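You operate a simulated robot arm through the tools that you are given. There is no shell and no other tool. Be economical: measure what you need, move in short steps, check, and stop when the job is done.

Carry out the task below with a simulated two-armed robot. There is one attempt and no reset: what you move stays moved.

TASK
Pack core 62 in the open carton and seal it under the press.
Fine: shut the lid, push the slide to its end, press the knob till the blue tab is on.

The check looks at the end state, three seconds after you hand in, the way a careful person would. Anything else that was tipped, shoved, dropped, spilled or broken makes it a failure. A push-on lid holds only when it is set on centred and level and pressed home; a screw cap is set on level and turned clockwise until tight.

THE ROBOT
Two 7-joint arms with fingered hands on one trunk that stands fixed in place. Base frame: the origin is at the foot of the trunk, x ahead of it, y to its left, z up. Readings come in mm, degrees, newtons and seconds.
The left shoulder is at [200, 135, 1045], the right one opposite. Payload 4 kg a hand.
The TCP of each hand is the grasp point between the finger pads, 25 mm short of the fingertips. In the tool frame z runs along the fingers and y along their closing line. The gripper opens to 88 mm. The gripper's body begins 29 mm behind the TCP. The gripper is a hand of 4 fingers: y runs from the thumb to the fingers, the wrist lies at [-13, -106, -174] in the tool frame, and closing takes about 1.5 s.
Orientation is that of the tool frame in the base frame, as a unit quaternion [x, y, z, w]. With the fingers straight down and the wrist toward the robot, the tool's x, y and z point along [0, 1, 0], [1, 0, 0] and [0, 0, -1] of the base frame.

THE INTERFACE
- The arms move only by the tool servo_tool. It takes "left_rows", "right_rows" or both (then of equal length, played together; a hand with none holds still); each is a list that holds one entry, the list of rows, each a list of 6 numbers: the shift along the tool's x, y, z in m, then the turn, a rotation vector about the tool's x, y, z in degrees. In form: [[[dx, dy, dz, rx, ry, rz], ...]]. A call has 1 to 10 rows; each row is the pose to reach, as a shift and turn from the pose commanded when the call began, along the tool's axes at that moment. "left_gripper" and "right_gripper" are, for a hand that has rows, the finger opening in m, from 0 to 0.088, set as the call begins (left out, the last holds). A row lasts 0.2 s, in which the tool goes at most 50 mm and 8.6 degrees; a call with a longer step from one row to the next is refused whole, and so is a gripper value outside its range. Where a pose cannot be reached the arm comes as near as it can. A force on the tool above 90 N (or 10 N above the force at the start of the call, whichever is more), or a blocked arm, ends the call early, and 0.2 s more pass. Each finger travels about 153 mm/s and halts on what it meets, pressing with about 21 N; the grip force reading is that of the motor and also rises with nothing between the fingers. The clock runs only during rows and for 0.2 s after the last one: add rows that repeat a pose to give the fingers time. The reply holds the time, the measured pose of the TCP, the force on the tool along the base axes, the opening and the grip force, in the units named above and with some noise, with the torque about the TCP (base axes, N m) and any sound that the robot's microphone picked up.
- Cameras (640 x 400 px; columns grow to the right, rows downward): "scene" is now at [132.8, -46.5, 1656.2]; the picture's right is [-0.52, -0.85, 0.00], its down [-0.55, 0.34, -0.77] and it looks along [0.65, -0.40, -0.64] (base axes); focal length 281 px, centre (320, 200). "left" rides on the left gripper at [-64, -83, -98] in its tool frame; the picture's right is [-0.62, -0.37, 0.69], its down [0.71, -0.63, 0.30] and it looks along [0.32, 0.68, 0.65] (tool axes); focal length 265 px, centre (320, 200). "right" rides on the right gripper at [64, -83, -98] in its tool frame; the picture's right is [-0.62, 0.37, -0.69], its down [-0.71, -0.63, 0.30] and it looks along [-0.32, 0.68, 0.65] (tool axes); focal length 265 px, centre (320, 200). There is no depth. A picture from a camera that has moved, and an enlarged one, comes with that camera's place and axes in the base frame and with its lens.
- get_image(camera): a new picture of that camera. It takes no simulated time.
- move_column(by): slides the trunk up (or, below 0, down) by that many mm; the arms and the scene camera ride with it, the base frame stays. It gives what a move gives, with no picture.
- set_fingers(index, middle, ring, thumb_bend, thumb_turn, hand): sets how far each is bent, from 0 (flat) to 1 (curled in); at 0.3 the hand is open as for a grip, at 0.7 the pads meet at the TCP. One left out holds its place. A second passes; each finger stops where it meets its share of the squeeze, and holds until it gets a number again. A gripper value or a shape takes the hand back. It gives what a move gives, with no picture; readings hold the bend of each and the force on the fingers (four entries, about 0 where the hand has none), thumb and palm. thumb_turn goes from beside the hand (0) to across from the fingers (1), as for a grip.
- set_grasp(shape, hand): the hand has 4 fingers and takes this shape, open, in about a second: jaw (thumb against the fingers, like two jaws); tri (thumb and two fingers); tip (a fingertip pinch); poke (one finger out to press); point (the index stretched); flat (the hand flat); cup (the hand cupped); fist (a fist). The gripper value then closes the fingers along that shape, each until it touches; the sizes above hold for jaw. It gives what a move gives, with no picture.
- turn_head(pan, tilt): turns the head with the scene camera to pan (to the left, within 97 degrees either way) and tilt (down, from -29 to 69), counted from straight ahead of the robot. It gives what a move gives.
- inspect(camera, box): a new picture of the part [left, top, right, bottom] of that camera's present view, enlarged. It takes no simulated time.
- finish_job(): hands the job in; it is judged then, once.

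Go step by step. Nothing tells you positions but the pictures and the camera data: compare them with the known pose of the tool, close in by small moves and look again before you grip or let go. The budget is 120 turns and 78 pictures, counting those below and the enlarged ones. Unless the task says otherwise, let go and move clear before handing in, and close with one line.

The tools are called after "Call:" as a command line: name --argument value ..., lists and objects as JSON in quotes. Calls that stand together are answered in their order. servo_tool: Moves the arms, as the interface text tells. Its arguments: {"type":"object","properties":{"left_rows":{"type":"array"},"left_gripper":{"type":"number"},"right_rows":{"type":"array"},"right_gripper":{"type":"number"}},"required":[]} The other tools are called the same way: move_column (by) slides the trunk up or down; set_grasp (shape, hand) gives the hand a shape; set_fingers (index, middle, ring, thumb_bend, thumb_turn, hand) moves the fingers one by one; turn_head (pan, tilt) turns the head that bears the scene camera; get_image (camera) takes a picture; inspect (camera, box) takes an enlarged picture of a part of a camera's view; finish_job () hands the job in.

At the start:

```text
time_s: 0.0
left_eef_pos: [548.3, -70.6, 1409.7]
left_ee_rot: [0.707, 0.707, 0.0, 0.0]
left_contact_force: [0.3, 0.3, 0.5]
left_wrist_torque: [-0.03, -0.02, -0.04]
left_width: 87.6
left_finger_force: 0.1
left_shape: jaw
left_bend: [0.3, 0.3, 0.3, 0.3, 0.98]
left_finger forces: [0.1, 0.0, 0.0, 0.1, 0.1, 0.0]
right_eef_pos: [369.4, -428.7, 1446.7]
right_ee_rot: [0.707, 0.707, 0.0, 0.0]
right_contact_force: [-0.1, 0.8, 0.6]
right_wrist_torque: [0.0, -0.04, -0.02]
right_width: 87.3
right_finger_force: 0.0
right_shape: jaw
right_bend: [0.3, 0.3, 0.3, 0.3, 0.98]
right_finger forces: [0.0, 0.0, 0.0, 0.0, 0.1, 0.1]
trunk travel left (down, up): [-650.0, 120.0]
head pan, tilt: [-31.6, 40.1]
```

scene: 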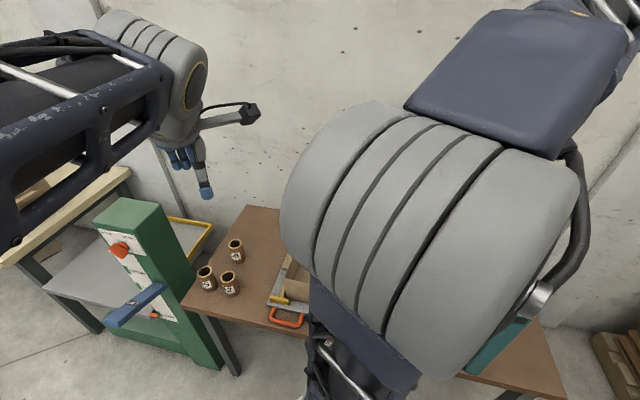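
right: 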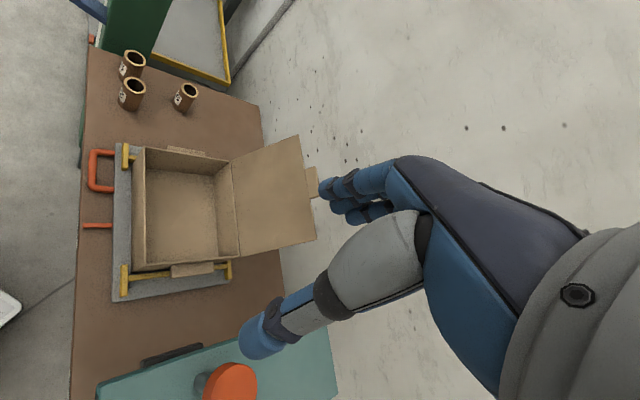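
left: 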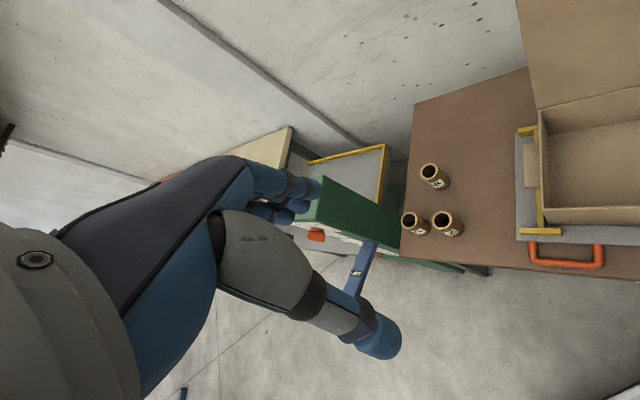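

I see a bench with three cores, an open carton on a slide with an orange handle, and a teal machine at the right. I will look closer at the labels and at the press.

Call:
inspect --camera "left" --box '[390, 140, 490, 250]'

Call:
inspect --camera "right" --box '[60, 30, 340, 400]'

Call:
turn_head --pan -60 --tilt 50

```text
3.64 times, centred on (440, 195) of left
camera zoom: at [463.5, -135.4, 1508.0], right [-0.37, -0.62, -0.69], down [-0.63, 0.71, -0.3], along [0.68, 0.32, -0.65], focal length 965 px, centre (-116, 218)
```

zoom: 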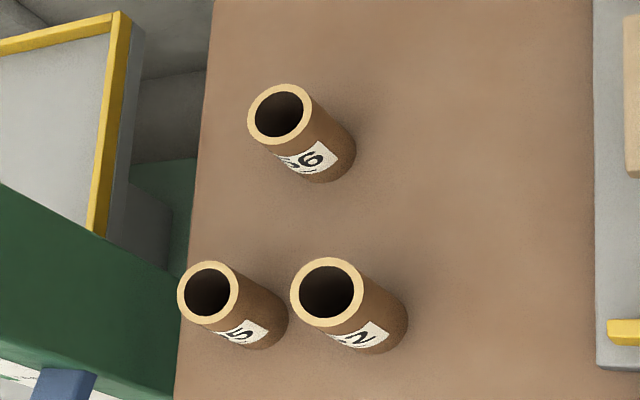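

```text
1.08 times, centred on (200, 215) of right (not enlarged: the box is as wide or as high as the picture)
camera zoom: at [285.4, -364.2, 1544.8], right [0.37, -0.62, 0.69], down [-0.63, -0.71, -0.3], along [0.68, -0.32, -0.65], focal length 287 px, centre (450, 184)
```

zoom: 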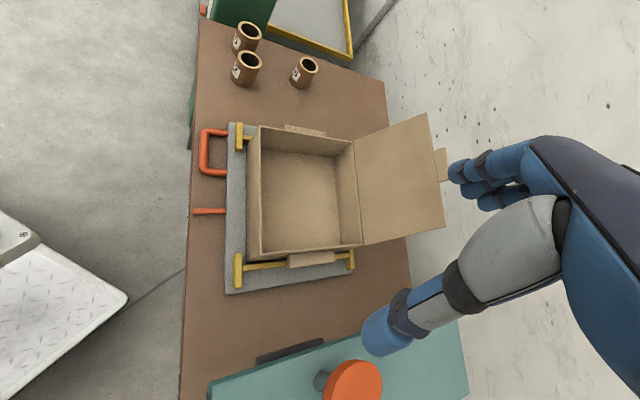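

```text
time_s: 0.9
left_eef_pos: [548.1, -71.1, 1407.6]
left_ee_rot: [0.707, 0.707, 0.001, 0.001]
left_contact_force: [-0.8, -0.7, 0.4]
left_wrist_torque: [0.04, 0.01, 0.03]
left_width: 88.0
left_finger_force: 0.0
left_shape: jaw
left_bend: [0.3, 0.3, 0.3, 0.3, 0.98]
left_finger forces: [0.0, 0.0, 0.0, 0.0, 0.1, 0.0]
right_eef_pos: [369.2, -428.1, 1447.7]
right_ee_rot: [0.707, 0.707, 0.0, 0.0]
right_contact_force: [-0.5, -1.1, 0.3]
right_wrist_torque: [0.04, -0.01, -0.01]
right_width: 87.7
right_finger_force: 0.1
right_shape: jaw
right_bend: [0.3, 0.3, 0.3, 0.3, 0.98]
right_finger forces: [0.0, 0.1, 0.0, 0.0, 0.0, 0.1]
trunk travel left (down, up): [-650.0, 120.0]
head pan, tilt: [-60.0, 50.0]
```

The labels are only partly readable. I look with the turned head for the whole layout.

Call:
get_image --camera "scene"

```text
72 pictures are left
camera scene: at [99.0, -68.7, 1642.2], right [-0.87, -0.5, 0.0], down [-0.38, 0.66, -0.64], along [0.32, -0.56, -0.77], focal length 281 px, centre (320, 200)
```

scene: 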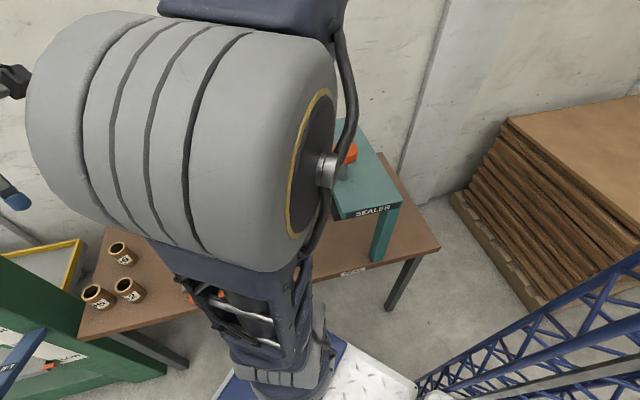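

The sealer stands at the right end of the bench. I enlarge the cores' labels from here.

Call:
inspect --camera "scene" --box '[70, 230, 160, 320]'

Call:
inspect --camera "scene" --box '[320, 110, 450, 280]'

```text
4.44 times, centred on (115, 275) of scene
camera zoom: at [99.0, -68.7, 1642.2], right [-0.87, -0.5, 0.0], down [-0.38, 0.66, -0.64], along [0.32, -0.56, -0.77], focal length 1248 px, centre (1231, -133)
```

zoom: 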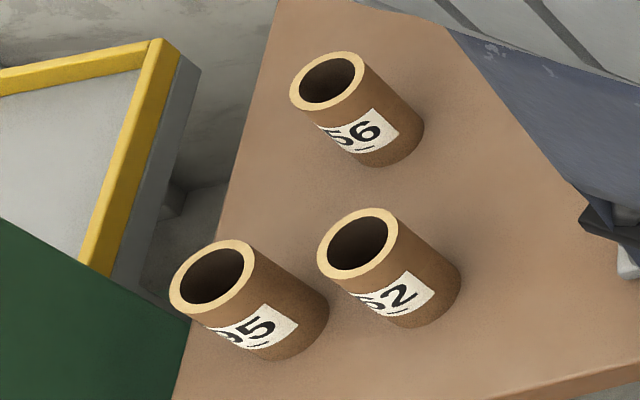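

```text
2.35 times, centred on (385, 195) of scene
camera zoom: at [99.0, -68.7, 1642.2], right [-0.87, -0.5, 0.0], down [-0.38, 0.66, -0.64], along [0.32, -0.56, -0.77], focal length 661 px, centre (167, 212)
```

zoom: 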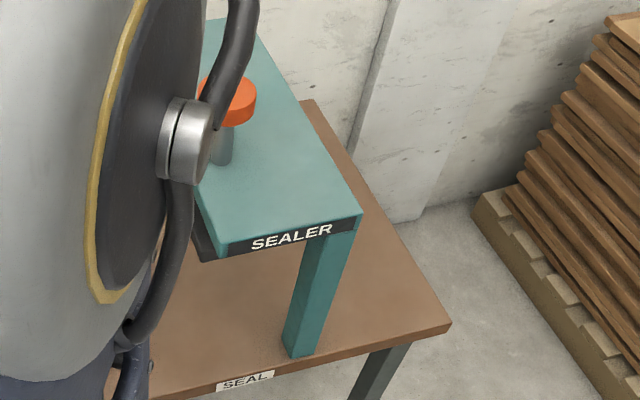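

Core 62 is the near-right one of the three, its top at about (781, -78, 835). I move the right hand aside and lower the trunk to see better.

Call:
servo_tool --right_rows '[[[-0.04, 0, 0, 0, 0, 0], [-0.08, 0, 0, 0, 0, 0], [-0.12, 0, 0, 0, 0, 0], [-0.16, 0, 0, 0, 0, 0], [-0.2, 0, 0, 0, 0, 0], [-0.22, 0, 0, 0, 0, 0]]]'

Call:
move_column --by -250

Call:
turn_head --pan -40 --tilt 40

Call:
get_image --camera "scene"

Call:
get_image --camera "left"

Call:
get_image --camera "right"

```text
time_s: 2.3
left_eef_pos: [548.0, -70.4, 1408.1]
left_ee_rot: [0.707, 0.707, 0.0, -0.001]
left_contact_force: [-0.1, -0.3, 0.2]
left_wrist_torque: [-0.02, 0.0, 0.01]
left_width: 87.5
left_finger_force: 0.0
left_shape: jaw
left_bend: [0.3, 0.3, 0.3, 0.3, 0.98]
left_finger forces: [0.0, 0.0, 0.0, 0.0, 0.0, 0.1]
right_eef_pos: [367.7, -649.6, 1446.4]
right_ee_rot: [0.707, 0.707, 0.0, 0.0]
right_contact_force: [0.8, 0.2, 0.6]
right_wrist_torque: [-0.01, 0.05, 0.0]
right_width: 87.6
right_finger_force: 0.2
right_shape: jaw
right_bend: [0.3, 0.3, 0.3, 0.3, 0.98]
right_finger forces: [0.0, 0.0, 0.0, 0.0, 0.1, 0.1]
trunk travel left (down, up): [-650.0, 120.0]
head pan, tilt: [-60.0, 50.0]
```

```text
time_s: 4.9
left_eef_pos: [548.4, -71.6, 1159.0]
left_ee_rot: [0.707, 0.707, 0.0, 0.0]
left_contact_force: [-0.6, 0.8, -1.1]
left_wrist_torque: [0.02, -0.02, -0.03]
left_width: 87.3
left_finger_force: 0.0
left_shape: jaw
left_bend: [0.3, 0.3, 0.3, 0.3, 0.98]
left_finger forces: [0.1, 0.0, 0.1, 0.1, 0.1, 0.0]
right_eef_pos: [367.7, -649.4, 1196.7]
right_ee_rot: [0.707, 0.707, 0.0, 0.0]
right_contact_force: [-0.5, 0.4, 0.0]
right_wrist_torque: [0.0, -0.02, 0.0]
right_width: 87.4
right_finger_force: 0.0
right_shape: jaw
right_bend: [0.3, 0.3, 0.3, 0.3, 0.98]
right_finger forces: [0.1, 0.1, 0.0, 0.1, 0.0, 0.0]
trunk travel left (down, up): [-400.0, 370.0]
head pan, tilt: [-60.0, 50.0]
```

```text
time_s: 5.7
left_eef_pos: [547.3, -72.5, 1159.7]
left_ee_rot: [0.708, 0.707, 0.0, 0.0]
left_contact_force: [0.9, 0.5, 0.7]
left_wrist_torque: [0.0, -0.01, -0.03]
left_width: 87.4
left_finger_force: 0.0
left_shape: jaw
left_bend: [0.3, 0.3, 0.3, 0.3, 0.98]
left_finger forces: [0.1, 0.0, 0.0, 0.1, 0.0, 0.0]
right_eef_pos: [367.7, -648.5, 1196.0]
right_ee_rot: [0.707, 0.707, 0.0, 0.0]
right_contact_force: [0.1, -1.4, 0.2]
right_wrist_torque: [0.0, 0.02, -0.04]
right_width: 87.3
right_finger_force: 0.0
right_shape: jaw
right_bend: [0.3, 0.3, 0.3, 0.3, 0.98]
right_finger forces: [0.0, 0.0, 0.1, 0.0, 0.0, 0.1]
trunk travel left (down, up): [-400.0, 370.0]
head pan, tilt: [-40.0, 40.0]
```

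```text
69 pictures are left
camera scene: at [125.5, -56.7, 1406.3], right [-0.64, -0.77, 0.0], down [-0.49, 0.41, -0.77], along [0.59, -0.49, -0.64], focal length 281 px, centre (320, 200)
```

scene: 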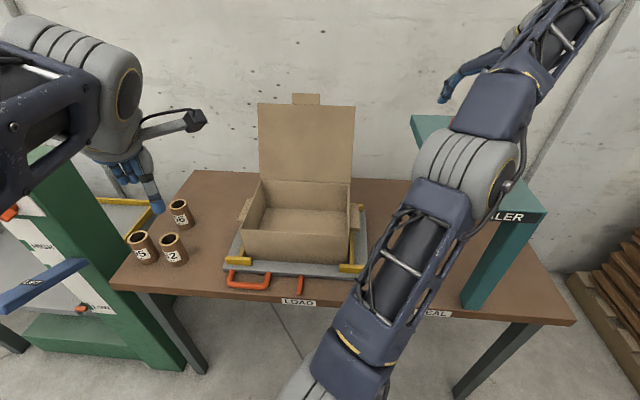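

```text
68 pictures are left
camera left: at [463.5, -135.4, 1258.0], right [-0.37, -0.62, -0.69], down [-0.63, 0.71, -0.3], along [0.68, 0.32, -0.65], focal length 265 px, centre (320, 200)
```

left: 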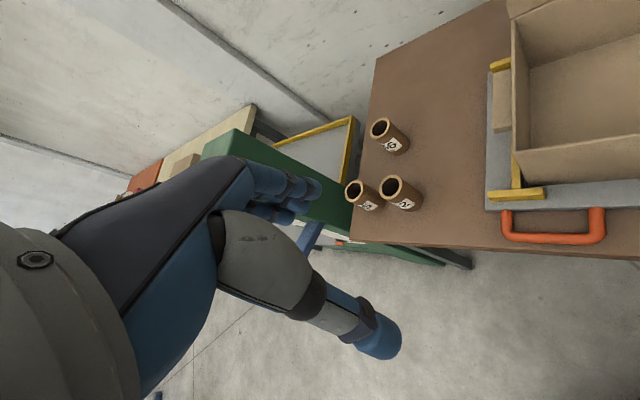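

```text
67 pictures are left
camera right: at [284.8, -584.9, 1294.1], right [0.37, -0.62, 0.69], down [-0.63, -0.71, -0.3], along [0.68, -0.32, -0.65], focal length 265 px, centre (320, 200)
```

right: 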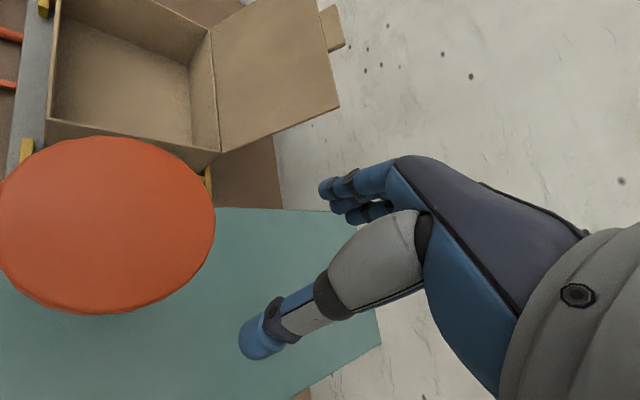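

Now the layout is plain: LOAD marker at the carton, SEAL marker under the sealer. I enlarge the pieces.

Call:
inspect --camera "scene" --box '[220, 80, 380, 310]'

Call:
inspect --camera "scene" --box '[115, 190, 205, 280]'

Call:
inspect --camera "scene" --box '[400, 100, 590, 330]'

```text
1.74 times, centred on (300, 195) of scene
camera zoom: at [125.5, -56.7, 1406.3], right [-0.64, -0.77, 0.0], down [-0.49, 0.41, -0.77], along [0.59, -0.49, -0.64], focal length 488 px, centre (355, 209)
```

zoom: 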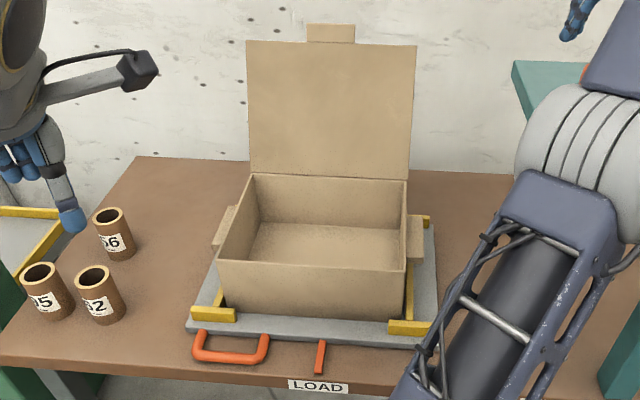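

```text
4.44 times, centred on (160, 235) of scene
camera zoom: at [125.5, -56.7, 1406.3], right [-0.64, -0.77, 0.0], down [-0.49, 0.41, -0.77], along [0.59, -0.49, -0.64], focal length 1248 px, centre (1031, 44)
```

zoom: 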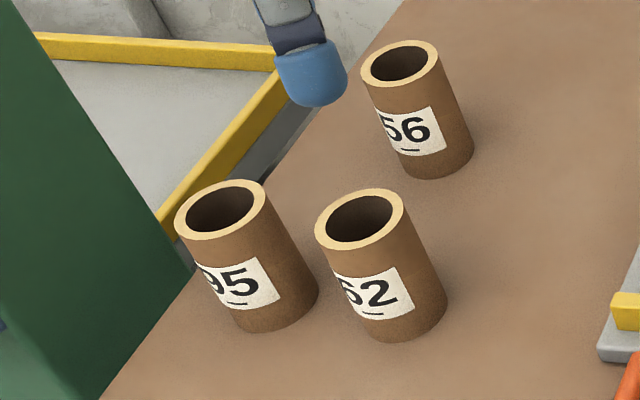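

```text
1.74 times, centred on (495, 215) of scene
camera zoom: at [125.5, -56.7, 1406.3], right [-0.64, -0.77, 0.0], down [-0.49, 0.41, -0.77], along [0.59, -0.49, -0.64], focal length 488 px, centre (16, 174)
```

zoom: 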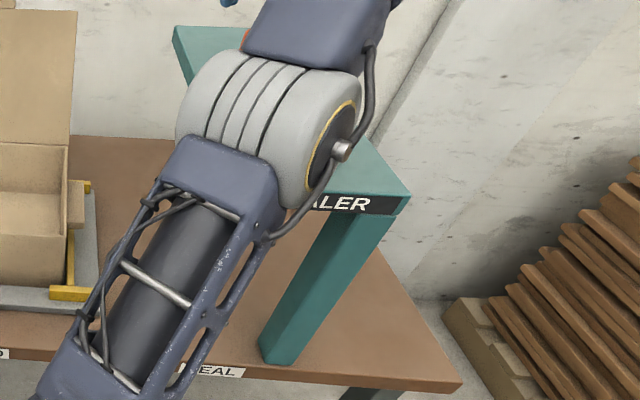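

The bench is turned 45°: near edge 508 mm from the axis along (0.707,-0.707), table top z≈746. Carton centre is at about depth 723, and the slide must travel about 350 mm right. I take the left arm out of the way and raise the right hand clear of the knob.

Call:
servo_tool --left_rows '[[[0, 0, -0.04, 0, 0, 0], [0, 0, -0.08, 0, 0, 0], [0, -0.02, -0.12, 0, 0, 0], [0.03, -0.05, -0.14, 0, 0, 0], [0.07, -0.075, -0.14, 0, 0, 0], [0.11, -0.1, -0.14, 0, 0, 0], [0.15, -0.12, -0.14, 0, 0, 0], [0.19, -0.14, -0.14, 0, 0, 0], [0.235, -0.15, -0.14, 0, 0, 0], [0.28, -0.15, -0.14, 0, 0, 0]]]' --right_rows '[[[0, 0, -0.04, 0, 0, 0], [0, 0, -0.08, 0, 0, 0], [0, 0, -0.11, 0, 0, 0], [0.02, 0, -0.11, 0, 0, 8], [0.06, 0, -0.11, 0, 0, 16], [0.1, 0, -0.11, 0, 0, 24], [0.14, 0.01, -0.11, 0, 0, 32], [0.18, 0.03, -0.11, 0, 0, 40], [0.22, 0.05, -0.11, 0, 0, 45], [0.26, 0.07, -0.11, 0, 0, 45]]]'

Call:
get_image --camera "scene"

Call:
get_image --camera "right"

```text
time_s: 7.9
left_eef_pos: [394.6, 208.5, 1299.4]
left_ee_rot: [0.707, 0.707, 0.0, 0.0]
left_contact_force: [-0.8, -0.5, 0.3]
left_wrist_torque: [-0.01, -0.01, -0.03]
left_width: 87.7
left_finger_force: 0.0
left_shape: jaw
left_bend: [0.3, 0.3, 0.3, 0.3, 0.98]
left_finger forces: [0.0, 0.0, 0.1, 0.1, 0.1, 0.1]
right_eef_pos: [438.1, -391.2, 1306.9]
right_ee_rot: [0.924, 0.382, 0.0, 0.001]
right_contact_force: [0.7, -0.7, -0.6]
right_wrist_torque: [0.01, 0.02, -0.02]
right_width: 87.6
right_finger_force: 0.0
right_shape: jaw
right_bend: [0.3, 0.3, 0.3, 0.3, 0.98]
right_finger forces: [0.0, 0.0, 0.0, 0.0, 0.0, 0.1]
right hand out of reach, approached as far as the arm can: row 1, 2, 3, 4, 5
trunk travel left (down, up): [-400.0, 370.0]
head pan, tilt: [-40.0, 40.0]
```

```text
63 pictures are left
camera scene: at [125.4, -57.0, 1406.3], right [-0.64, -0.77, 0.0], down [-0.49, 0.41, -0.77], along [0.59, -0.49, -0.64], focal length 281 px, centre (320, 200)
```

scene: 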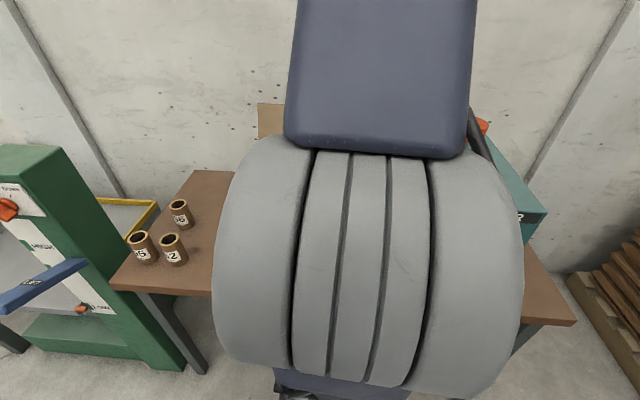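

```text
62 pictures are left
camera right: at [425.6, -286.1, 1404.6], right [-0.18, -0.7, 0.69], down [-0.95, -0.06, -0.31], along [0.25, -0.71, -0.65], focal length 265 px, centre (320, 200)
```

right: 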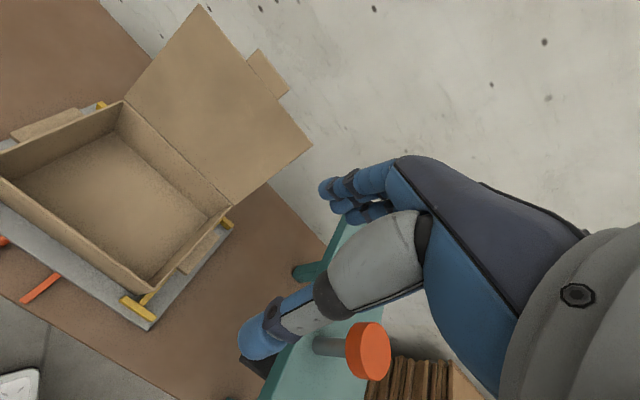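

Knob centre comes out at about (320,-572,1160). Now I bring the right hand over core 62, high.

Call:
servo_tool --right_rows '[[[0.045, 0.002, 0, 0, 0, 0], [0.09, 0.004, 0.01, 0, 0, 0], [0.135, 0.006, 0.03, 0, 0, 0], [0.18, 0.008, 0.05, 0, 0, 0], [0.225, 0.01, 0.07, 0, 0, 0], [0.27, 0.012, 0.09, 0, 0, 0], [0.315, 0.014, 0.11, 0, 0, 0], [0.36, 0.016, 0.13, 0, 0, 0], [0.405, 0.018, 0.15, 0, 0, 0], [0.45, 0.018, 0.17, 0, 0, 0]]]'

Call:
get_image --camera "scene"

Call:
get_image --camera "right"

```text
time_s: 10.1
left_eef_pos: [394.6, 207.6, 1300.3]
left_ee_rot: [0.707, 0.707, 0.0, 0.0]
left_contact_force: [-0.1, 0.4, -0.5]
left_wrist_torque: [0.05, -0.01, -0.03]
left_width: 87.8
left_finger_force: 0.0
left_shape: jaw
left_bend: [0.3, 0.3, 0.3, 0.3, 0.98]
left_finger forces: [0.0, 0.0, 0.0, 0.1, 0.0, 0.0]
right_eef_pos: [768.3, -84.0, 1136.9]
right_ee_rot: [0.924, 0.383, 0.002, 0.0]
right_contact_force: [-0.5, -0.5, 0.4]
right_wrist_torque: [-0.01, -0.01, 0.01]
right_width: 87.7
right_finger_force: 0.1
right_shape: jaw
right_bend: [0.3, 0.3, 0.3, 0.3, 0.98]
right_finger forces: [0.1, 0.0, 0.0, 0.0, 0.0, 0.0]
trunk travel left (down, up): [-400.0, 370.0]
head pan, tilt: [-40.0, 40.0]
```

```text
61 pictures are left
camera scene: at [125.2, -56.9, 1406.4], right [-0.64, -0.77, 0.0], down [-0.49, 0.41, -0.77], along [0.59, -0.49, -0.64], focal length 281 px, centre (320, 200)
```

scene: 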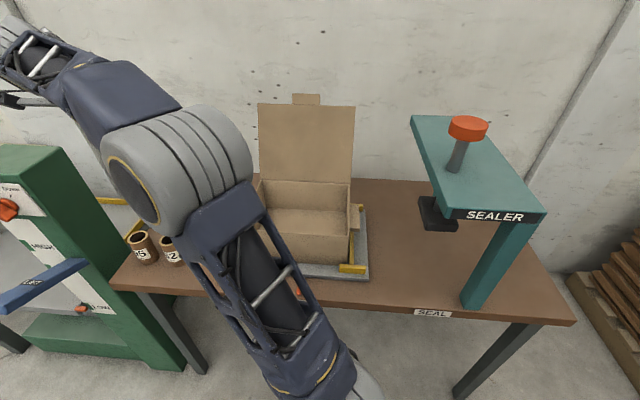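

```text
60 pictures are left
camera right: at [754.8, 20.5, 1235.4], right [-0.18, -0.7, 0.69], down [-0.95, -0.06, -0.31], along [0.25, -0.71, -0.65], focal length 265 px, centre (320, 200)
```

right: 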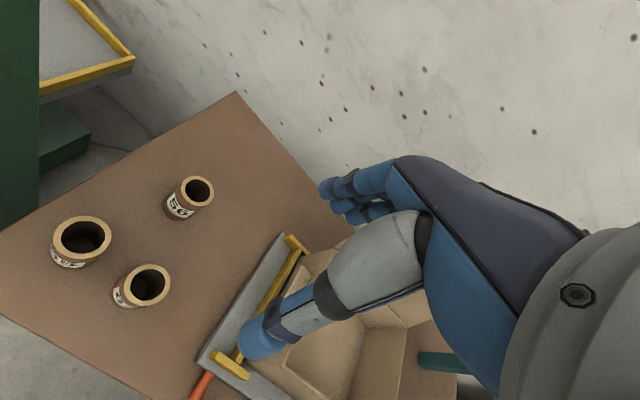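

I check the label of the near core closely before going down.

Call:
inspect --camera "right" --box '[30, 160, 230, 320]'

Call:
inspect --camera "scene" --box '[400, 100, 560, 330]'

```text
2.50 times, centred on (130, 240) of right
camera zoom: at [754.8, 20.5, 1235.4], right [-0.18, -0.7, 0.69], down [-0.95, -0.06, -0.31], along [0.25, -0.71, -0.65], focal length 664 px, centre (795, 100)
```

zoom: 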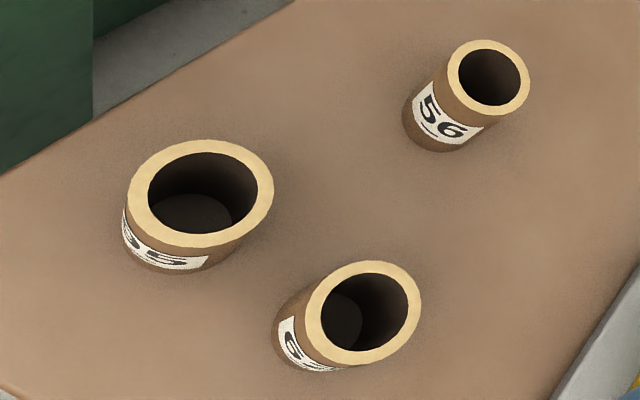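

```text
1.74 times, centred on (480, 215) of scene
camera zoom: at [125.2, -56.9, 1406.4], right [-0.64, -0.77, 0.0], down [-0.49, 0.41, -0.77], along [0.59, -0.49, -0.64], focal length 488 px, centre (42, 174)
```

zoom: 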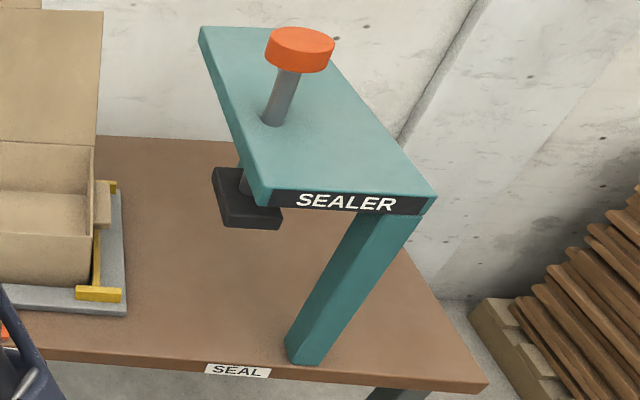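

The label reads 62. I go down above it and check the alignment before straddling it.

Call:
servo_tool --right_rows '[[[0.015, 0, 0.04, 0, 0, 0], [0.015, 0, 0.08, 0, 0, 0], [0.015, 0, 0.12, 0, 0, 0], [0.015, 0, 0.16, 0, 0, 0], [0.015, 0, 0.2, 0, 0, 0], [0.015, 0, 0.23, 0, 0, 0], [0.015, 0, 0.23, 0, 0, 0]]]' --right_gripper 0.088

Call:
get_image --camera "right"

Call:
get_image --camera "scene"

Call:
get_image --camera "left"

```text
time_s: 11.7
left_eef_pos: [395.0, 208.3, 1298.3]
left_ee_rot: [0.707, 0.707, 0.0, 0.0]
left_contact_force: [-0.3, 0.4, 0.4]
left_wrist_torque: [-0.01, 0.01, 0.01]
left_width: 88.0
left_finger_force: 0.1
left_shape: jaw
left_bend: [0.3, 0.3, 0.3, 0.3, 0.98]
left_finger forces: [0.0, 0.0, 0.0, 0.0, 0.0, 0.0]
right_eef_pos: [780.2, -72.8, 903.4]
right_ee_rot: [0.924, 0.383, -0.001, 0.0]
right_contact_force: [0.5, -0.1, -0.6]
right_wrist_torque: [0.0, 0.01, 0.0]
right_width: 87.6
right_finger_force: 0.0
right_shape: jaw
right_bend: [0.3, 0.3, 0.3, 0.3, 0.98]
right_finger forces: [0.0, 0.0, 0.1, 0.0, 0.0, 0.0]
trunk travel left (down, up): [-400.0, 370.0]
head pan, tilt: [-40.0, 40.0]
```

```text
57 pictures are left
camera right: at [766.0, 30.6, 1002.2], right [-0.18, -0.7, 0.69], down [-0.95, -0.06, -0.3], along [0.25, -0.71, -0.65], focal length 265 px, centre (320, 200)
```

right: 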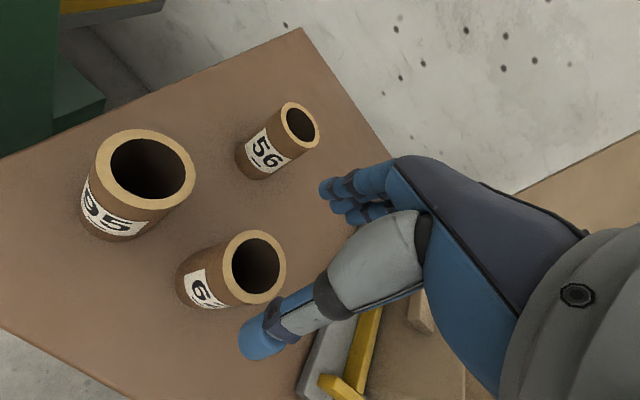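

```text
56 pictures are left
camera scene: at [125.5, -56.6, 1406.3], right [-0.64, -0.77, 0.0], down [-0.49, 0.41, -0.77], along [0.59, -0.49, -0.64], focal length 281 px, centre (320, 200)
```

scene: 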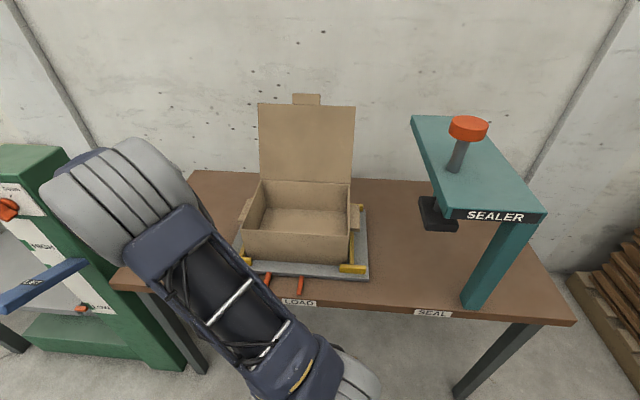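

```text
55 pictures are left
camera left: at [311.3, 144.1, 1398.7], right [-0.37, -0.62, -0.69], down [-0.63, 0.71, -0.3], along [0.68, 0.32, -0.65], focal length 265 px, centre (320, 200)
```

left: 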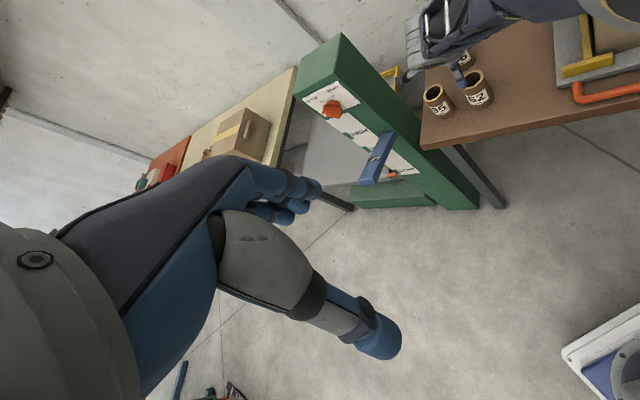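

Aligned within a few mm. I descend to straddle the core's upper part.

Call:
servo_tool --right_rows '[[[-0.002, 0, 0.02, 0, 0, 0], [-0.003, 0, 0.04, 0, 0, 0], [-0.003, 0, 0.06, 0, 0, 0], [-0.003, 0, 0.075, 0, 0, 0], [-0.003, 0, 0.084, 0, 0, 0], [-0.003, 0, 0.084, 0, 0, 0]]]'

Call:
get_image --camera "right"

Call:
inspect --camera "left" --box '[380, 0, 560, 150]'

```text
time_s: 13.1
left_eef_pos: [395.1, 207.5, 1299.8]
left_ee_rot: [0.707, 0.707, 0.0, 0.0]
left_contact_force: [-0.4, 0.6, 0.4]
left_wrist_torque: [0.01, 0.0, 0.01]
left_width: 87.7
left_finger_force: 0.1
left_shape: jaw
left_bend: [0.3, 0.3, 0.3, 0.3, 0.98]
left_finger forces: [0.0, 0.1, 0.1, 0.1, 0.0, 0.0]
right_eef_pos: [776.8, -75.0, 821.7]
right_ee_rot: [0.924, 0.383, 0.0, 0.0]
right_contact_force: [0.1, 0.0, 0.2]
right_wrist_torque: [-0.01, -0.01, -0.02]
right_width: 87.7
right_finger_force: 0.1
right_shape: jaw
right_bend: [0.3, 0.3, 0.3, 0.3, 0.98]
right_finger forces: [0.0, 0.0, 0.0, 0.0, 0.1, 0.1]
trunk travel left (down, up): [-400.0, 370.0]
head pan, tilt: [-40.0, 40.0]
```

```text
54 pictures are left
camera right: at [763.3, 28.6, 919.6], right [-0.18, -0.7, 0.69], down [-0.95, -0.06, -0.3], along [0.25, -0.71, -0.65], focal length 265 px, centre (320, 200)
```

right: 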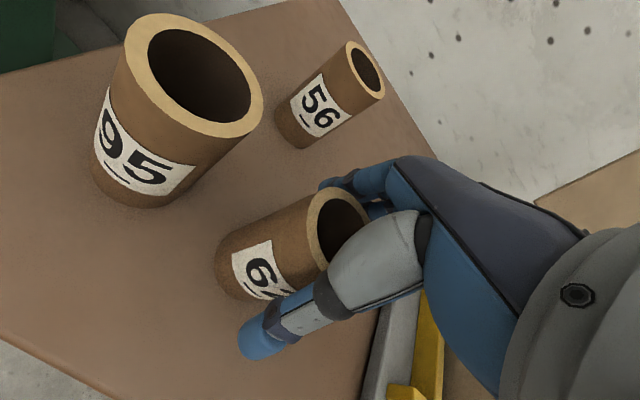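

```text
2.67 times, centred on (470, 75) of left
camera zoom: at [311.3, 144.1, 1398.7], right [-0.37, -0.62, -0.69], down [-0.63, 0.71, -0.3], along [0.68, 0.32, -0.65], focal length 708 px, centre (-80, 533)
```

zoom: 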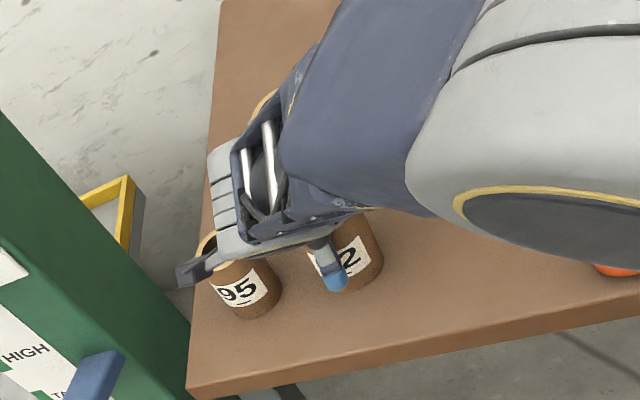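

The fingers straddle core 62. I close the grip.

Call:
servo_tool --right_rows '[[[0, 0, 0, 0, 0, 0], [0, 0, 0, 0, 0, 0], [0, 0, 0, 0, 0, 0], [0, 0, 0, 0, 0, 0], [0, 0, 0, 0, 0, 0], [0, 0, 0, 0, 0, 0], [0, 0, 0, 0, 0, 0], [0, 0, 0, 0, 0, 0]]]' --right_gripper 0.03

Call:
get_image --camera "right"

```text
time_s: 14.9
left_eef_pos: [394.5, 208.5, 1299.7]
left_ee_rot: [0.707, 0.707, 0.0, 0.0]
left_contact_force: [-0.2, -0.5, -0.2]
left_wrist_torque: [0.0, 0.03, -0.03]
left_width: 87.7
left_finger_force: 0.1
left_shape: jaw
left_bend: [0.3, 0.3, 0.3, 0.3, 0.98]
left_finger forces: [0.0, 0.0, 0.0, 0.0, 0.0, 0.1]
right_eef_pos: [776.9, -75.7, 821.5]
right_ee_rot: [0.924, 0.383, -0.001, -0.001]
right_contact_force: [-0.1, 0.0, 1.2]
right_wrist_torque: [0.0, 0.02, -0.05]
right_width: 42.5
right_finger_force: 20.7
right_shape: jaw
right_bend: [0.74, 0.46, 0.49, 0.71, 1.0]
right_finger forces: [11.4, 6.5, 0.0, 0.0, 18.2, 0.1]
trunk travel left (down, up): [-400.0, 370.0]
head pan, tilt: [-40.0, 40.0]
```

```text
52 pictures are left
camera right: at [763.4, 28.6, 919.6], right [-0.18, -0.7, 0.69], down [-0.95, -0.06, -0.3], along [0.25, -0.71, -0.65], focal length 265 px, centre (320, 200)
```

right: 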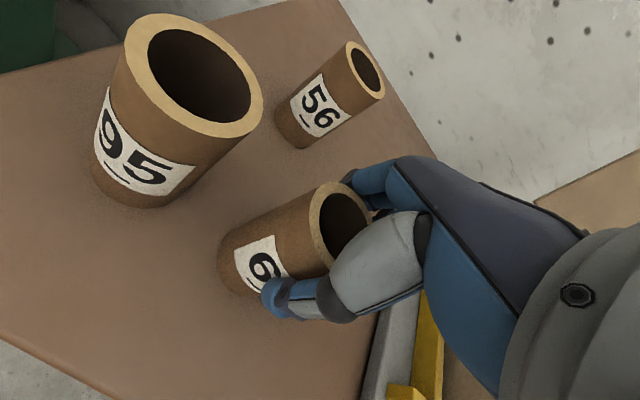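

It holds (about 18 N on the thumb). I lift it straight up and look.

Call:
servo_tool --right_rows '[[[0, 0, -0.01, 0, 0, 0], [0, 0, -0.025, 0, 0, 0], [0, 0, -0.05, 0, 0, 0], [0, 0, -0.08, 0, 0, 0], [0, 0, -0.11, 0, 0, 0], [0, 0, -0.14, 0, 0, 0], [0, 0, -0.17, 0, 0, 0], [0, 0, -0.2, 0, 0, 0], [0, 0, -0.22, 0, 0, 0]]]'

Call:
get_image --camera "right"

```text
time_s: 16.9
left_eef_pos: [394.4, 208.0, 1299.7]
left_ee_rot: [0.707, 0.707, 0.0, 0.001]
left_contact_force: [-0.1, -0.7, -0.7]
left_wrist_torque: [-0.03, 0.01, -0.01]
left_width: 87.6
left_finger_force: 0.1
left_shape: jaw
left_bend: [0.3, 0.3, 0.3, 0.3, 0.98]
left_finger forces: [0.0, 0.0, 0.1, 0.0, 0.0, 0.0]
right_eef_pos: [778.2, -77.3, 1041.1]
right_ee_rot: [0.924, 0.383, 0.001, 0.0]
right_contact_force: [0.7, 0.1, -0.4]
right_wrist_torque: [0.02, 0.02, -0.02]
right_width: 42.4
right_finger_force: 21.3
right_shape: jaw
right_bend: [0.74, 0.46, 0.49, 0.71, 1.0]
right_finger forces: [11.4, 6.5, 0.0, 0.1, 18.3, 0.0]
trunk travel left (down, up): [-400.0, 370.0]
head pan, tilt: [-40.0, 40.0]
```

```text
51 pictures are left
camera right: at [763.7, 28.0, 1139.7], right [-0.18, -0.7, 0.69], down [-0.95, -0.06, -0.3], along [0.25, -0.71, -0.65], focal length 265 px, centre (320, 200)
```

right: 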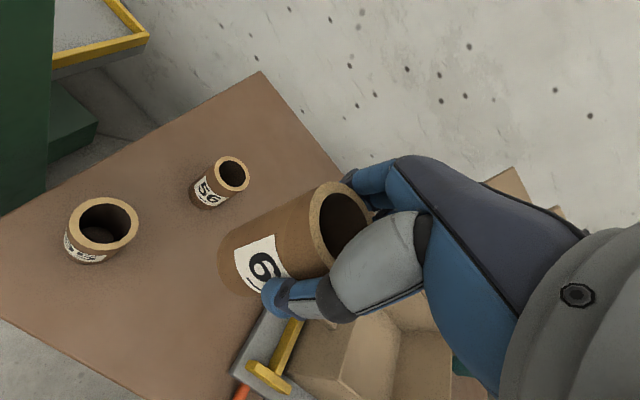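

The core is secure. I carry it over the carton centre.

Call:
servo_tool --right_rows '[[[-0.035, 0.01, 0, 0, 0, 0], [-0.075, 0.025, 0, 0, 0, 0], [-0.115, 0.04, 0, 0, 0, 0], [-0.155, 0.055, 0, 0, 0, 0], [-0.195, 0.07, 0, 0, 0, 0], [-0.235, 0.083, 0, 0, 0, 0], [-0.275, 0.095, 0, 0, 0, 0], [-0.31, 0.104, 0, 0, 0, 0], [-0.335, 0.11, 0, 0, 0, 0], [-0.335, 0.11, 0, 0, 0, 0]]]'

Call:
get_image --camera "right"

Call:
get_image --camera "scene"

Call:
get_image --camera "left"

```text
time_s: 19.1
left_eef_pos: [394.9, 208.3, 1299.5]
left_ee_rot: [0.707, 0.707, 0.0, 0.001]
left_contact_force: [0.4, 0.3, -0.2]
left_wrist_torque: [-0.03, -0.02, 0.02]
left_width: 87.8
left_finger_force: 0.0
left_shape: jaw
left_bend: [0.3, 0.3, 0.3, 0.3, 0.98]
left_finger forces: [0.0, 0.1, 0.0, 0.0, 0.0, 0.1]
right_eef_pos: [618.0, -390.8, 1042.9]
right_ee_rot: [0.924, 0.383, -0.001, 0.0]
right_contact_force: [0.1, 0.2, -0.4]
right_wrist_torque: [0.0, 0.01, -0.02]
right_width: 42.0
right_finger_force: 20.9
right_shape: jaw
right_bend: [0.74, 0.46, 0.49, 0.71, 1.0]
right_finger forces: [11.4, 6.6, 0.1, 0.0, 18.0, 0.1]
trunk travel left (down, up): [-400.0, 370.0]
head pan, tilt: [-40.0, 40.0]
```

```text
50 pictures are left
camera right: at [605.2, -285.5, 1140.6], right [-0.18, -0.7, 0.69], down [-0.95, -0.06, -0.3], along [0.25, -0.71, -0.65], focal length 265 px, centre (320, 200)
```

right: 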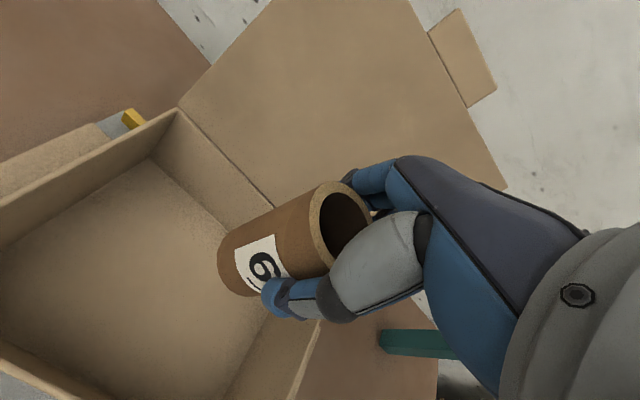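

```text
49 pictures are left
camera scene: at [125.5, -56.6, 1406.3], right [-0.64, -0.77, 0.0], down [-0.49, 0.41, -0.77], along [0.59, -0.49, -0.64], focal length 281 px, centre (320, 200)
```

scene: 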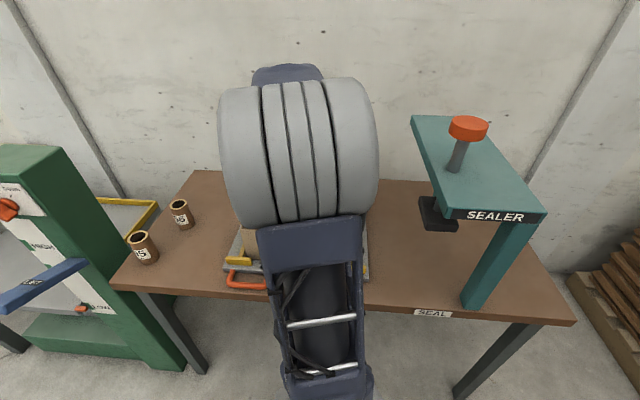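

```text
48 pictures are left
camera left: at [311.3, 144.1, 1398.7], right [-0.37, -0.62, -0.69], down [-0.63, 0.71, -0.3], along [0.68, 0.32, -0.65], focal length 265 px, centre (320, 200)
```

left: 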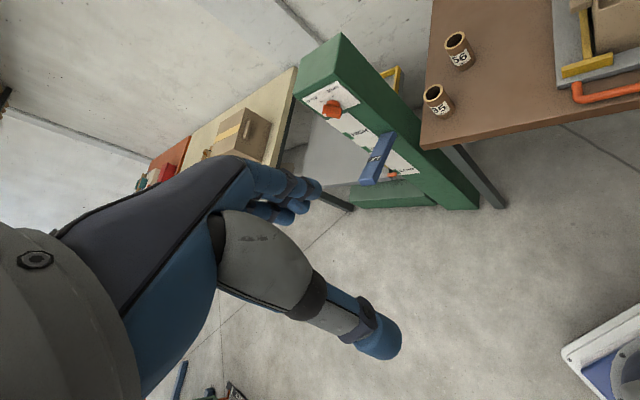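

The core hangs over the carton's centre. I lower it into the box, then feel for the floor.

Call:
servo_tool --right_rows '[[[0, 0, 0.025, 0, 0, 0], [0, 0, 0.05, 0, 0, 0], [0, 0, 0.075, 0, 0, 0], [0, 0, 0.1, 0, 0, 0], [0, 0, 0.12, 0, 0, 0], [0, 0, 0.14, 0, 0, 0], [0, 0, 0.155, 0, 0, 0], [0, 0, 0.165, 0, 0, 0]]]'

Call:
servo_tool --right_rows '[[[0, 0, 0.003, 0, 0, 0], [0, 0, 0.006, 0, 0, 0], [0, 0, 0.009, 0, 0, 0], [0, 0, 0.012, 0, 0, 0], [0, 0, 0.015, 0, 0, 0], [0, 0, 0.018, 0, 0, 0]]]'

Call:
get_image --camera "right"

```text
time_s: 20.9
left_eef_pos: [395.3, 208.5, 1300.0]
left_ee_rot: [0.708, 0.707, 0.0, -0.001]
left_contact_force: [0.8, -0.3, 0.6]
left_wrist_torque: [0.0, -0.03, 0.03]
left_width: 87.5
left_finger_force: 0.0
left_shape: jaw
left_bend: [0.3, 0.3, 0.3, 0.3, 0.98]
left_finger forces: [0.0, 0.1, 0.0, 0.0, 0.0, 0.1]
right_eef_pos: [616.6, -389.6, 878.1]
right_ee_rot: [0.924, 0.382, 0.0, 0.0]
right_contact_force: [-0.9, -0.8, -0.7]
right_wrist_torque: [0.0, -0.01, 0.01]
right_width: 42.0
right_finger_force: 21.0
right_shape: jaw
right_bend: [0.74, 0.46, 0.49, 0.71, 1.0]
right_finger forces: [11.4, 6.6, 0.0, 0.0, 18.1, 0.1]
trunk travel left (down, up): [-400.0, 370.0]
head pan, tilt: [-40.0, 40.0]
```

```text
time_s: 22.3
left_eef_pos: [395.0, 207.7, 1299.3]
left_ee_rot: [0.707, 0.707, 0.0, 0.001]
left_contact_force: [0.3, 0.0, -0.3]
left_wrist_torque: [0.03, -0.01, 0.02]
left_width: 87.6
left_finger_force: 0.1
left_shape: jaw
left_bend: [0.3, 0.3, 0.3, 0.3, 0.98]
left_finger forces: [0.0, 0.1, 0.1, 0.0, 0.1, 0.0]
right_eef_pos: [618.0, -389.3, 859.5]
right_ee_rot: [0.924, 0.382, -0.001, -0.001]
right_contact_force: [0.3, -1.2, 0.3]
right_wrist_torque: [0.02, 0.04, 0.02]
right_width: 42.0
right_finger_force: 20.9
right_shape: jaw
right_bend: [0.74, 0.46, 0.49, 0.71, 1.0]
right_finger forces: [11.3, 6.6, 0.0, 0.0, 18.1, 0.1]
trunk travel left (down, up): [-400.0, 370.0]
head pan, tilt: [-40.0, 40.0]
```

```text
47 pictures are left
camera right: at [604.5, -284.7, 956.6], right [-0.18, -0.7, 0.69], down [-0.95, -0.06, -0.3], along [0.25, -0.71, -0.65], focal length 265 px, centre (320, 200)
```

right: 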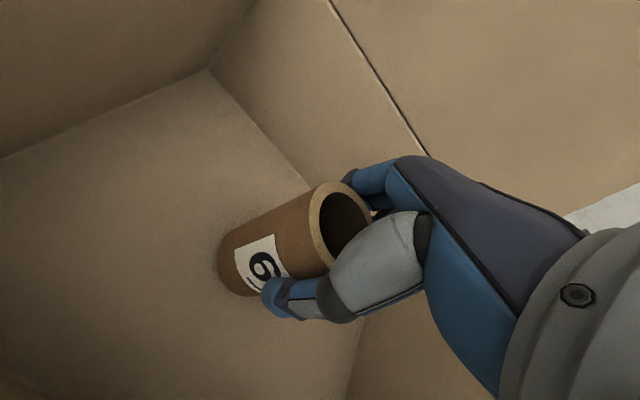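

Not yet on the floor; I keep lowering in fine steps.

Call:
servo_tool --right_rows '[[[0, 0, 0.002, 0, 0, 0], [0, 0, 0.004, 0, 0, 0], [0, 0, 0.006, 0, 0, 0], [0, 0, 0.008, 0, 0, 0], [0, 0, 0.01, 0, 0, 0], [0, 0, 0.012, 0, 0, 0], [0, 0, 0.014, 0, 0, 0], [0, 0, 0.016, 0, 0, 0], [0, 0, 0.018, 0, 0, 0]]]'

Call:
get_image --camera "right"

```text
time_s: 24.3
left_eef_pos: [395.1, 208.6, 1300.1]
left_ee_rot: [0.708, 0.707, 0.001, 0.0]
left_contact_force: [-0.4, -0.5, -0.2]
left_wrist_torque: [0.0, 0.01, -0.05]
left_width: 87.7
left_finger_force: 0.1
left_shape: jaw
left_bend: [0.3, 0.3, 0.3, 0.3, 0.98]
left_finger forces: [0.1, 0.1, 0.0, 0.1, 0.0, 0.1]
right_eef_pos: [619.0, -389.4, 844.2]
right_ee_rot: [0.924, 0.382, 0.003, 0.003]
right_contact_force: [-1.6, 1.0, 24.8]
right_wrist_torque: [0.05, 0.03, 0.01]
right_width: 43.0
right_finger_force: 20.6
right_shape: jaw
right_bend: [0.74, 0.47, 0.49, 0.71, 1.0]
right_finger forces: [12.3, 7.7, 0.1, 0.0, 22.2, 0.0]
trunk travel left (down, up): [-400.0, 370.0]
head pan, tilt: [-40.0, 40.0]
```

```text
46 pictures are left
camera right: at [605.2, -285.9, 941.1], right [-0.18, -0.7, 0.69], down [-0.95, -0.06, -0.31], along [0.26, -0.71, -0.65], focal length 265 px, centre (320, 200)
```

right: 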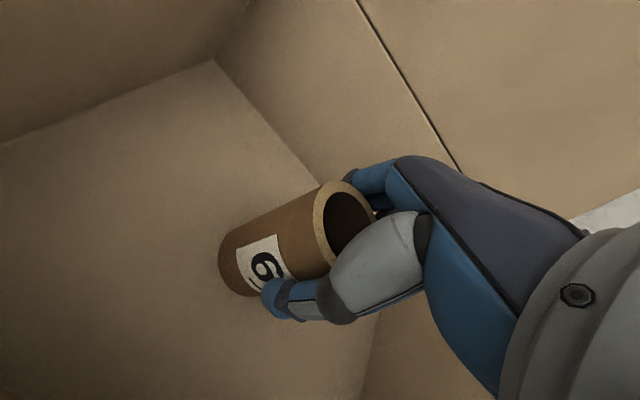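

The core rests on the floor (25 N up). I ease off and open the fingers.

Call:
servo_tool --right_rows '[[[0, 0, -0.002, 0, 0, 0], [0, 0, -0.002, 0, 0, 0]]]'

Call:
servo_tool --right_rows '[[[0, 0, 0, 0, 0, 0], [0, 0, 0, 0, 0, 0], [0, 0, 0, 0, 0, 0], [0, 0, 0, 0, 0, 0], [0, 0, 0, 0, 0, 0], [0, 0, 0, 0, 0, 0], [0, 0, 0, 0, 0, 0], [0, 0, 0, 0, 0, 0]]]' --right_gripper 0.088

Call:
get_image --camera "right"

```text
time_s: 24.9
left_eef_pos: [394.1, 208.4, 1297.9]
left_ee_rot: [0.707, 0.707, 0.0, 0.0]
left_contact_force: [0.4, 0.6, -0.2]
left_wrist_torque: [0.01, -0.04, 0.01]
left_width: 87.4
left_finger_force: 0.1
left_shape: jaw
left_bend: [0.3, 0.3, 0.3, 0.3, 0.98]
left_finger forces: [0.1, 0.1, 0.0, 0.1, 0.0, 0.0]
right_eef_pos: [618.4, -390.7, 843.6]
right_ee_rot: [0.924, 0.383, 0.001, 0.0]
right_contact_force: [2.5, -1.9, 20.0]
right_wrist_torque: [-0.08, -0.09, 0.0]
right_width: 42.9
right_finger_force: 20.8
right_shape: jaw
right_bend: [0.74, 0.46, 0.49, 0.71, 1.0]
right_finger forces: [13.5, 8.4, 0.0, 0.0, 19.9, 0.0]
trunk travel left (down, up): [-400.0, 370.0]
head pan, tilt: [-40.0, 40.0]
```

```text
time_s: 26.7
left_eef_pos: [395.8, 208.5, 1299.7]
left_ee_rot: [0.707, 0.707, -0.001, 0.0]
left_contact_force: [-0.3, 0.5, 0.3]
left_wrist_torque: [0.01, -0.01, 0.03]
left_width: 87.5
left_finger_force: 0.0
left_shape: jaw
left_bend: [0.3, 0.3, 0.3, 0.3, 0.98]
left_finger forces: [0.0, 0.0, 0.0, 0.0, 0.0, 0.0]
right_eef_pos: [618.4, -389.5, 843.0]
right_ee_rot: [0.924, 0.382, 0.0, 0.0]
right_contact_force: [-1.0, -0.2, 0.2]
right_wrist_torque: [0.01, 0.04, -0.03]
right_width: 87.8
right_finger_force: 0.0
right_shape: jaw
right_bend: [0.3, 0.3, 0.3, 0.3, 0.98]
right_finger forces: [0.0, 0.0, 0.0, 0.0, 0.1, 0.0]
trunk travel left (down, up): [-400.0, 370.0]
head pan, tilt: [-40.0, 40.0]
```

```text
45 pictures are left
camera right: at [605.0, -285.6, 941.2], right [-0.18, -0.7, 0.69], down [-0.95, -0.06, -0.3], along [0.25, -0.71, -0.65], focal length 265 px, centre (320, 200)
```

right: 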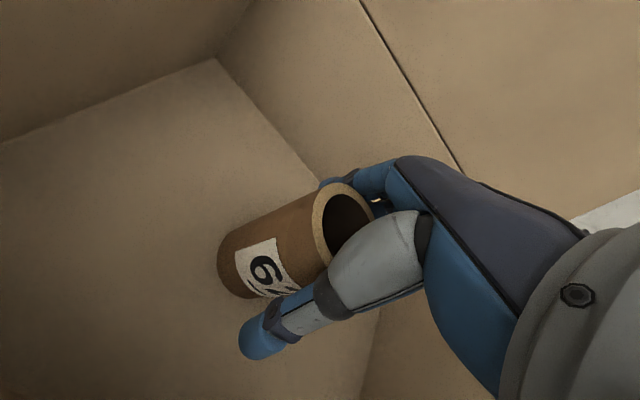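

Released and standing. I withdraw straight up.

Call:
servo_tool --right_rows '[[[0, 0, -0.01, 0, 0, 0], [0, 0, -0.025, 0, 0, 0], [0, 0, -0.045, 0, 0, 0], [0, 0, -0.08, 0, 0, 0], [0, 0, -0.12, 0, 0, 0], [0, 0, -0.16, 0, 0, 0], [0, 0, -0.2, 0, 0, 0], [0, 0, -0.24, 0, 0, 0]]]'

Call:
get_image --camera "right"

```text
time_s: 28.5
left_eef_pos: [394.1, 208.5, 1299.7]
left_ee_rot: [0.707, 0.707, -0.001, 0.0]
left_contact_force: [0.3, -0.2, -0.4]
left_wrist_torque: [0.0, 0.04, 0.04]
left_width: 87.6
left_finger_force: 0.1
left_shape: jaw
left_bend: [0.3, 0.3, 0.3, 0.3, 0.98]
left_finger forces: [0.0, 0.1, 0.1, 0.1, 0.0, 0.1]
right_eef_pos: [617.3, -391.9, 1084.2]
right_ee_rot: [0.924, 0.383, 0.0, 0.0]
right_contact_force: [-0.5, 0.2, 0.2]
right_wrist_torque: [0.01, 0.0, 0.0]
right_width: 87.9
right_finger_force: 0.0
right_shape: jaw
right_bend: [0.3, 0.3, 0.3, 0.3, 0.98]
right_finger forces: [0.0, 0.0, 0.0, 0.0, 0.1, 0.1]
trunk travel left (down, up): [-400.0, 370.0]
head pan, tilt: [-40.0, 40.0]
```

```text
44 pictures are left
camera right: at [604.1, -287.2, 1182.0], right [-0.18, -0.7, 0.69], down [-0.95, -0.06, -0.3], along [0.25, -0.71, -0.65], focal length 265 px, centre (320, 200)
```

right: 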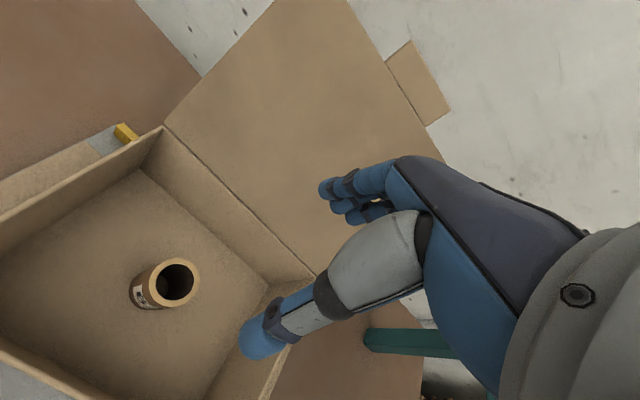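

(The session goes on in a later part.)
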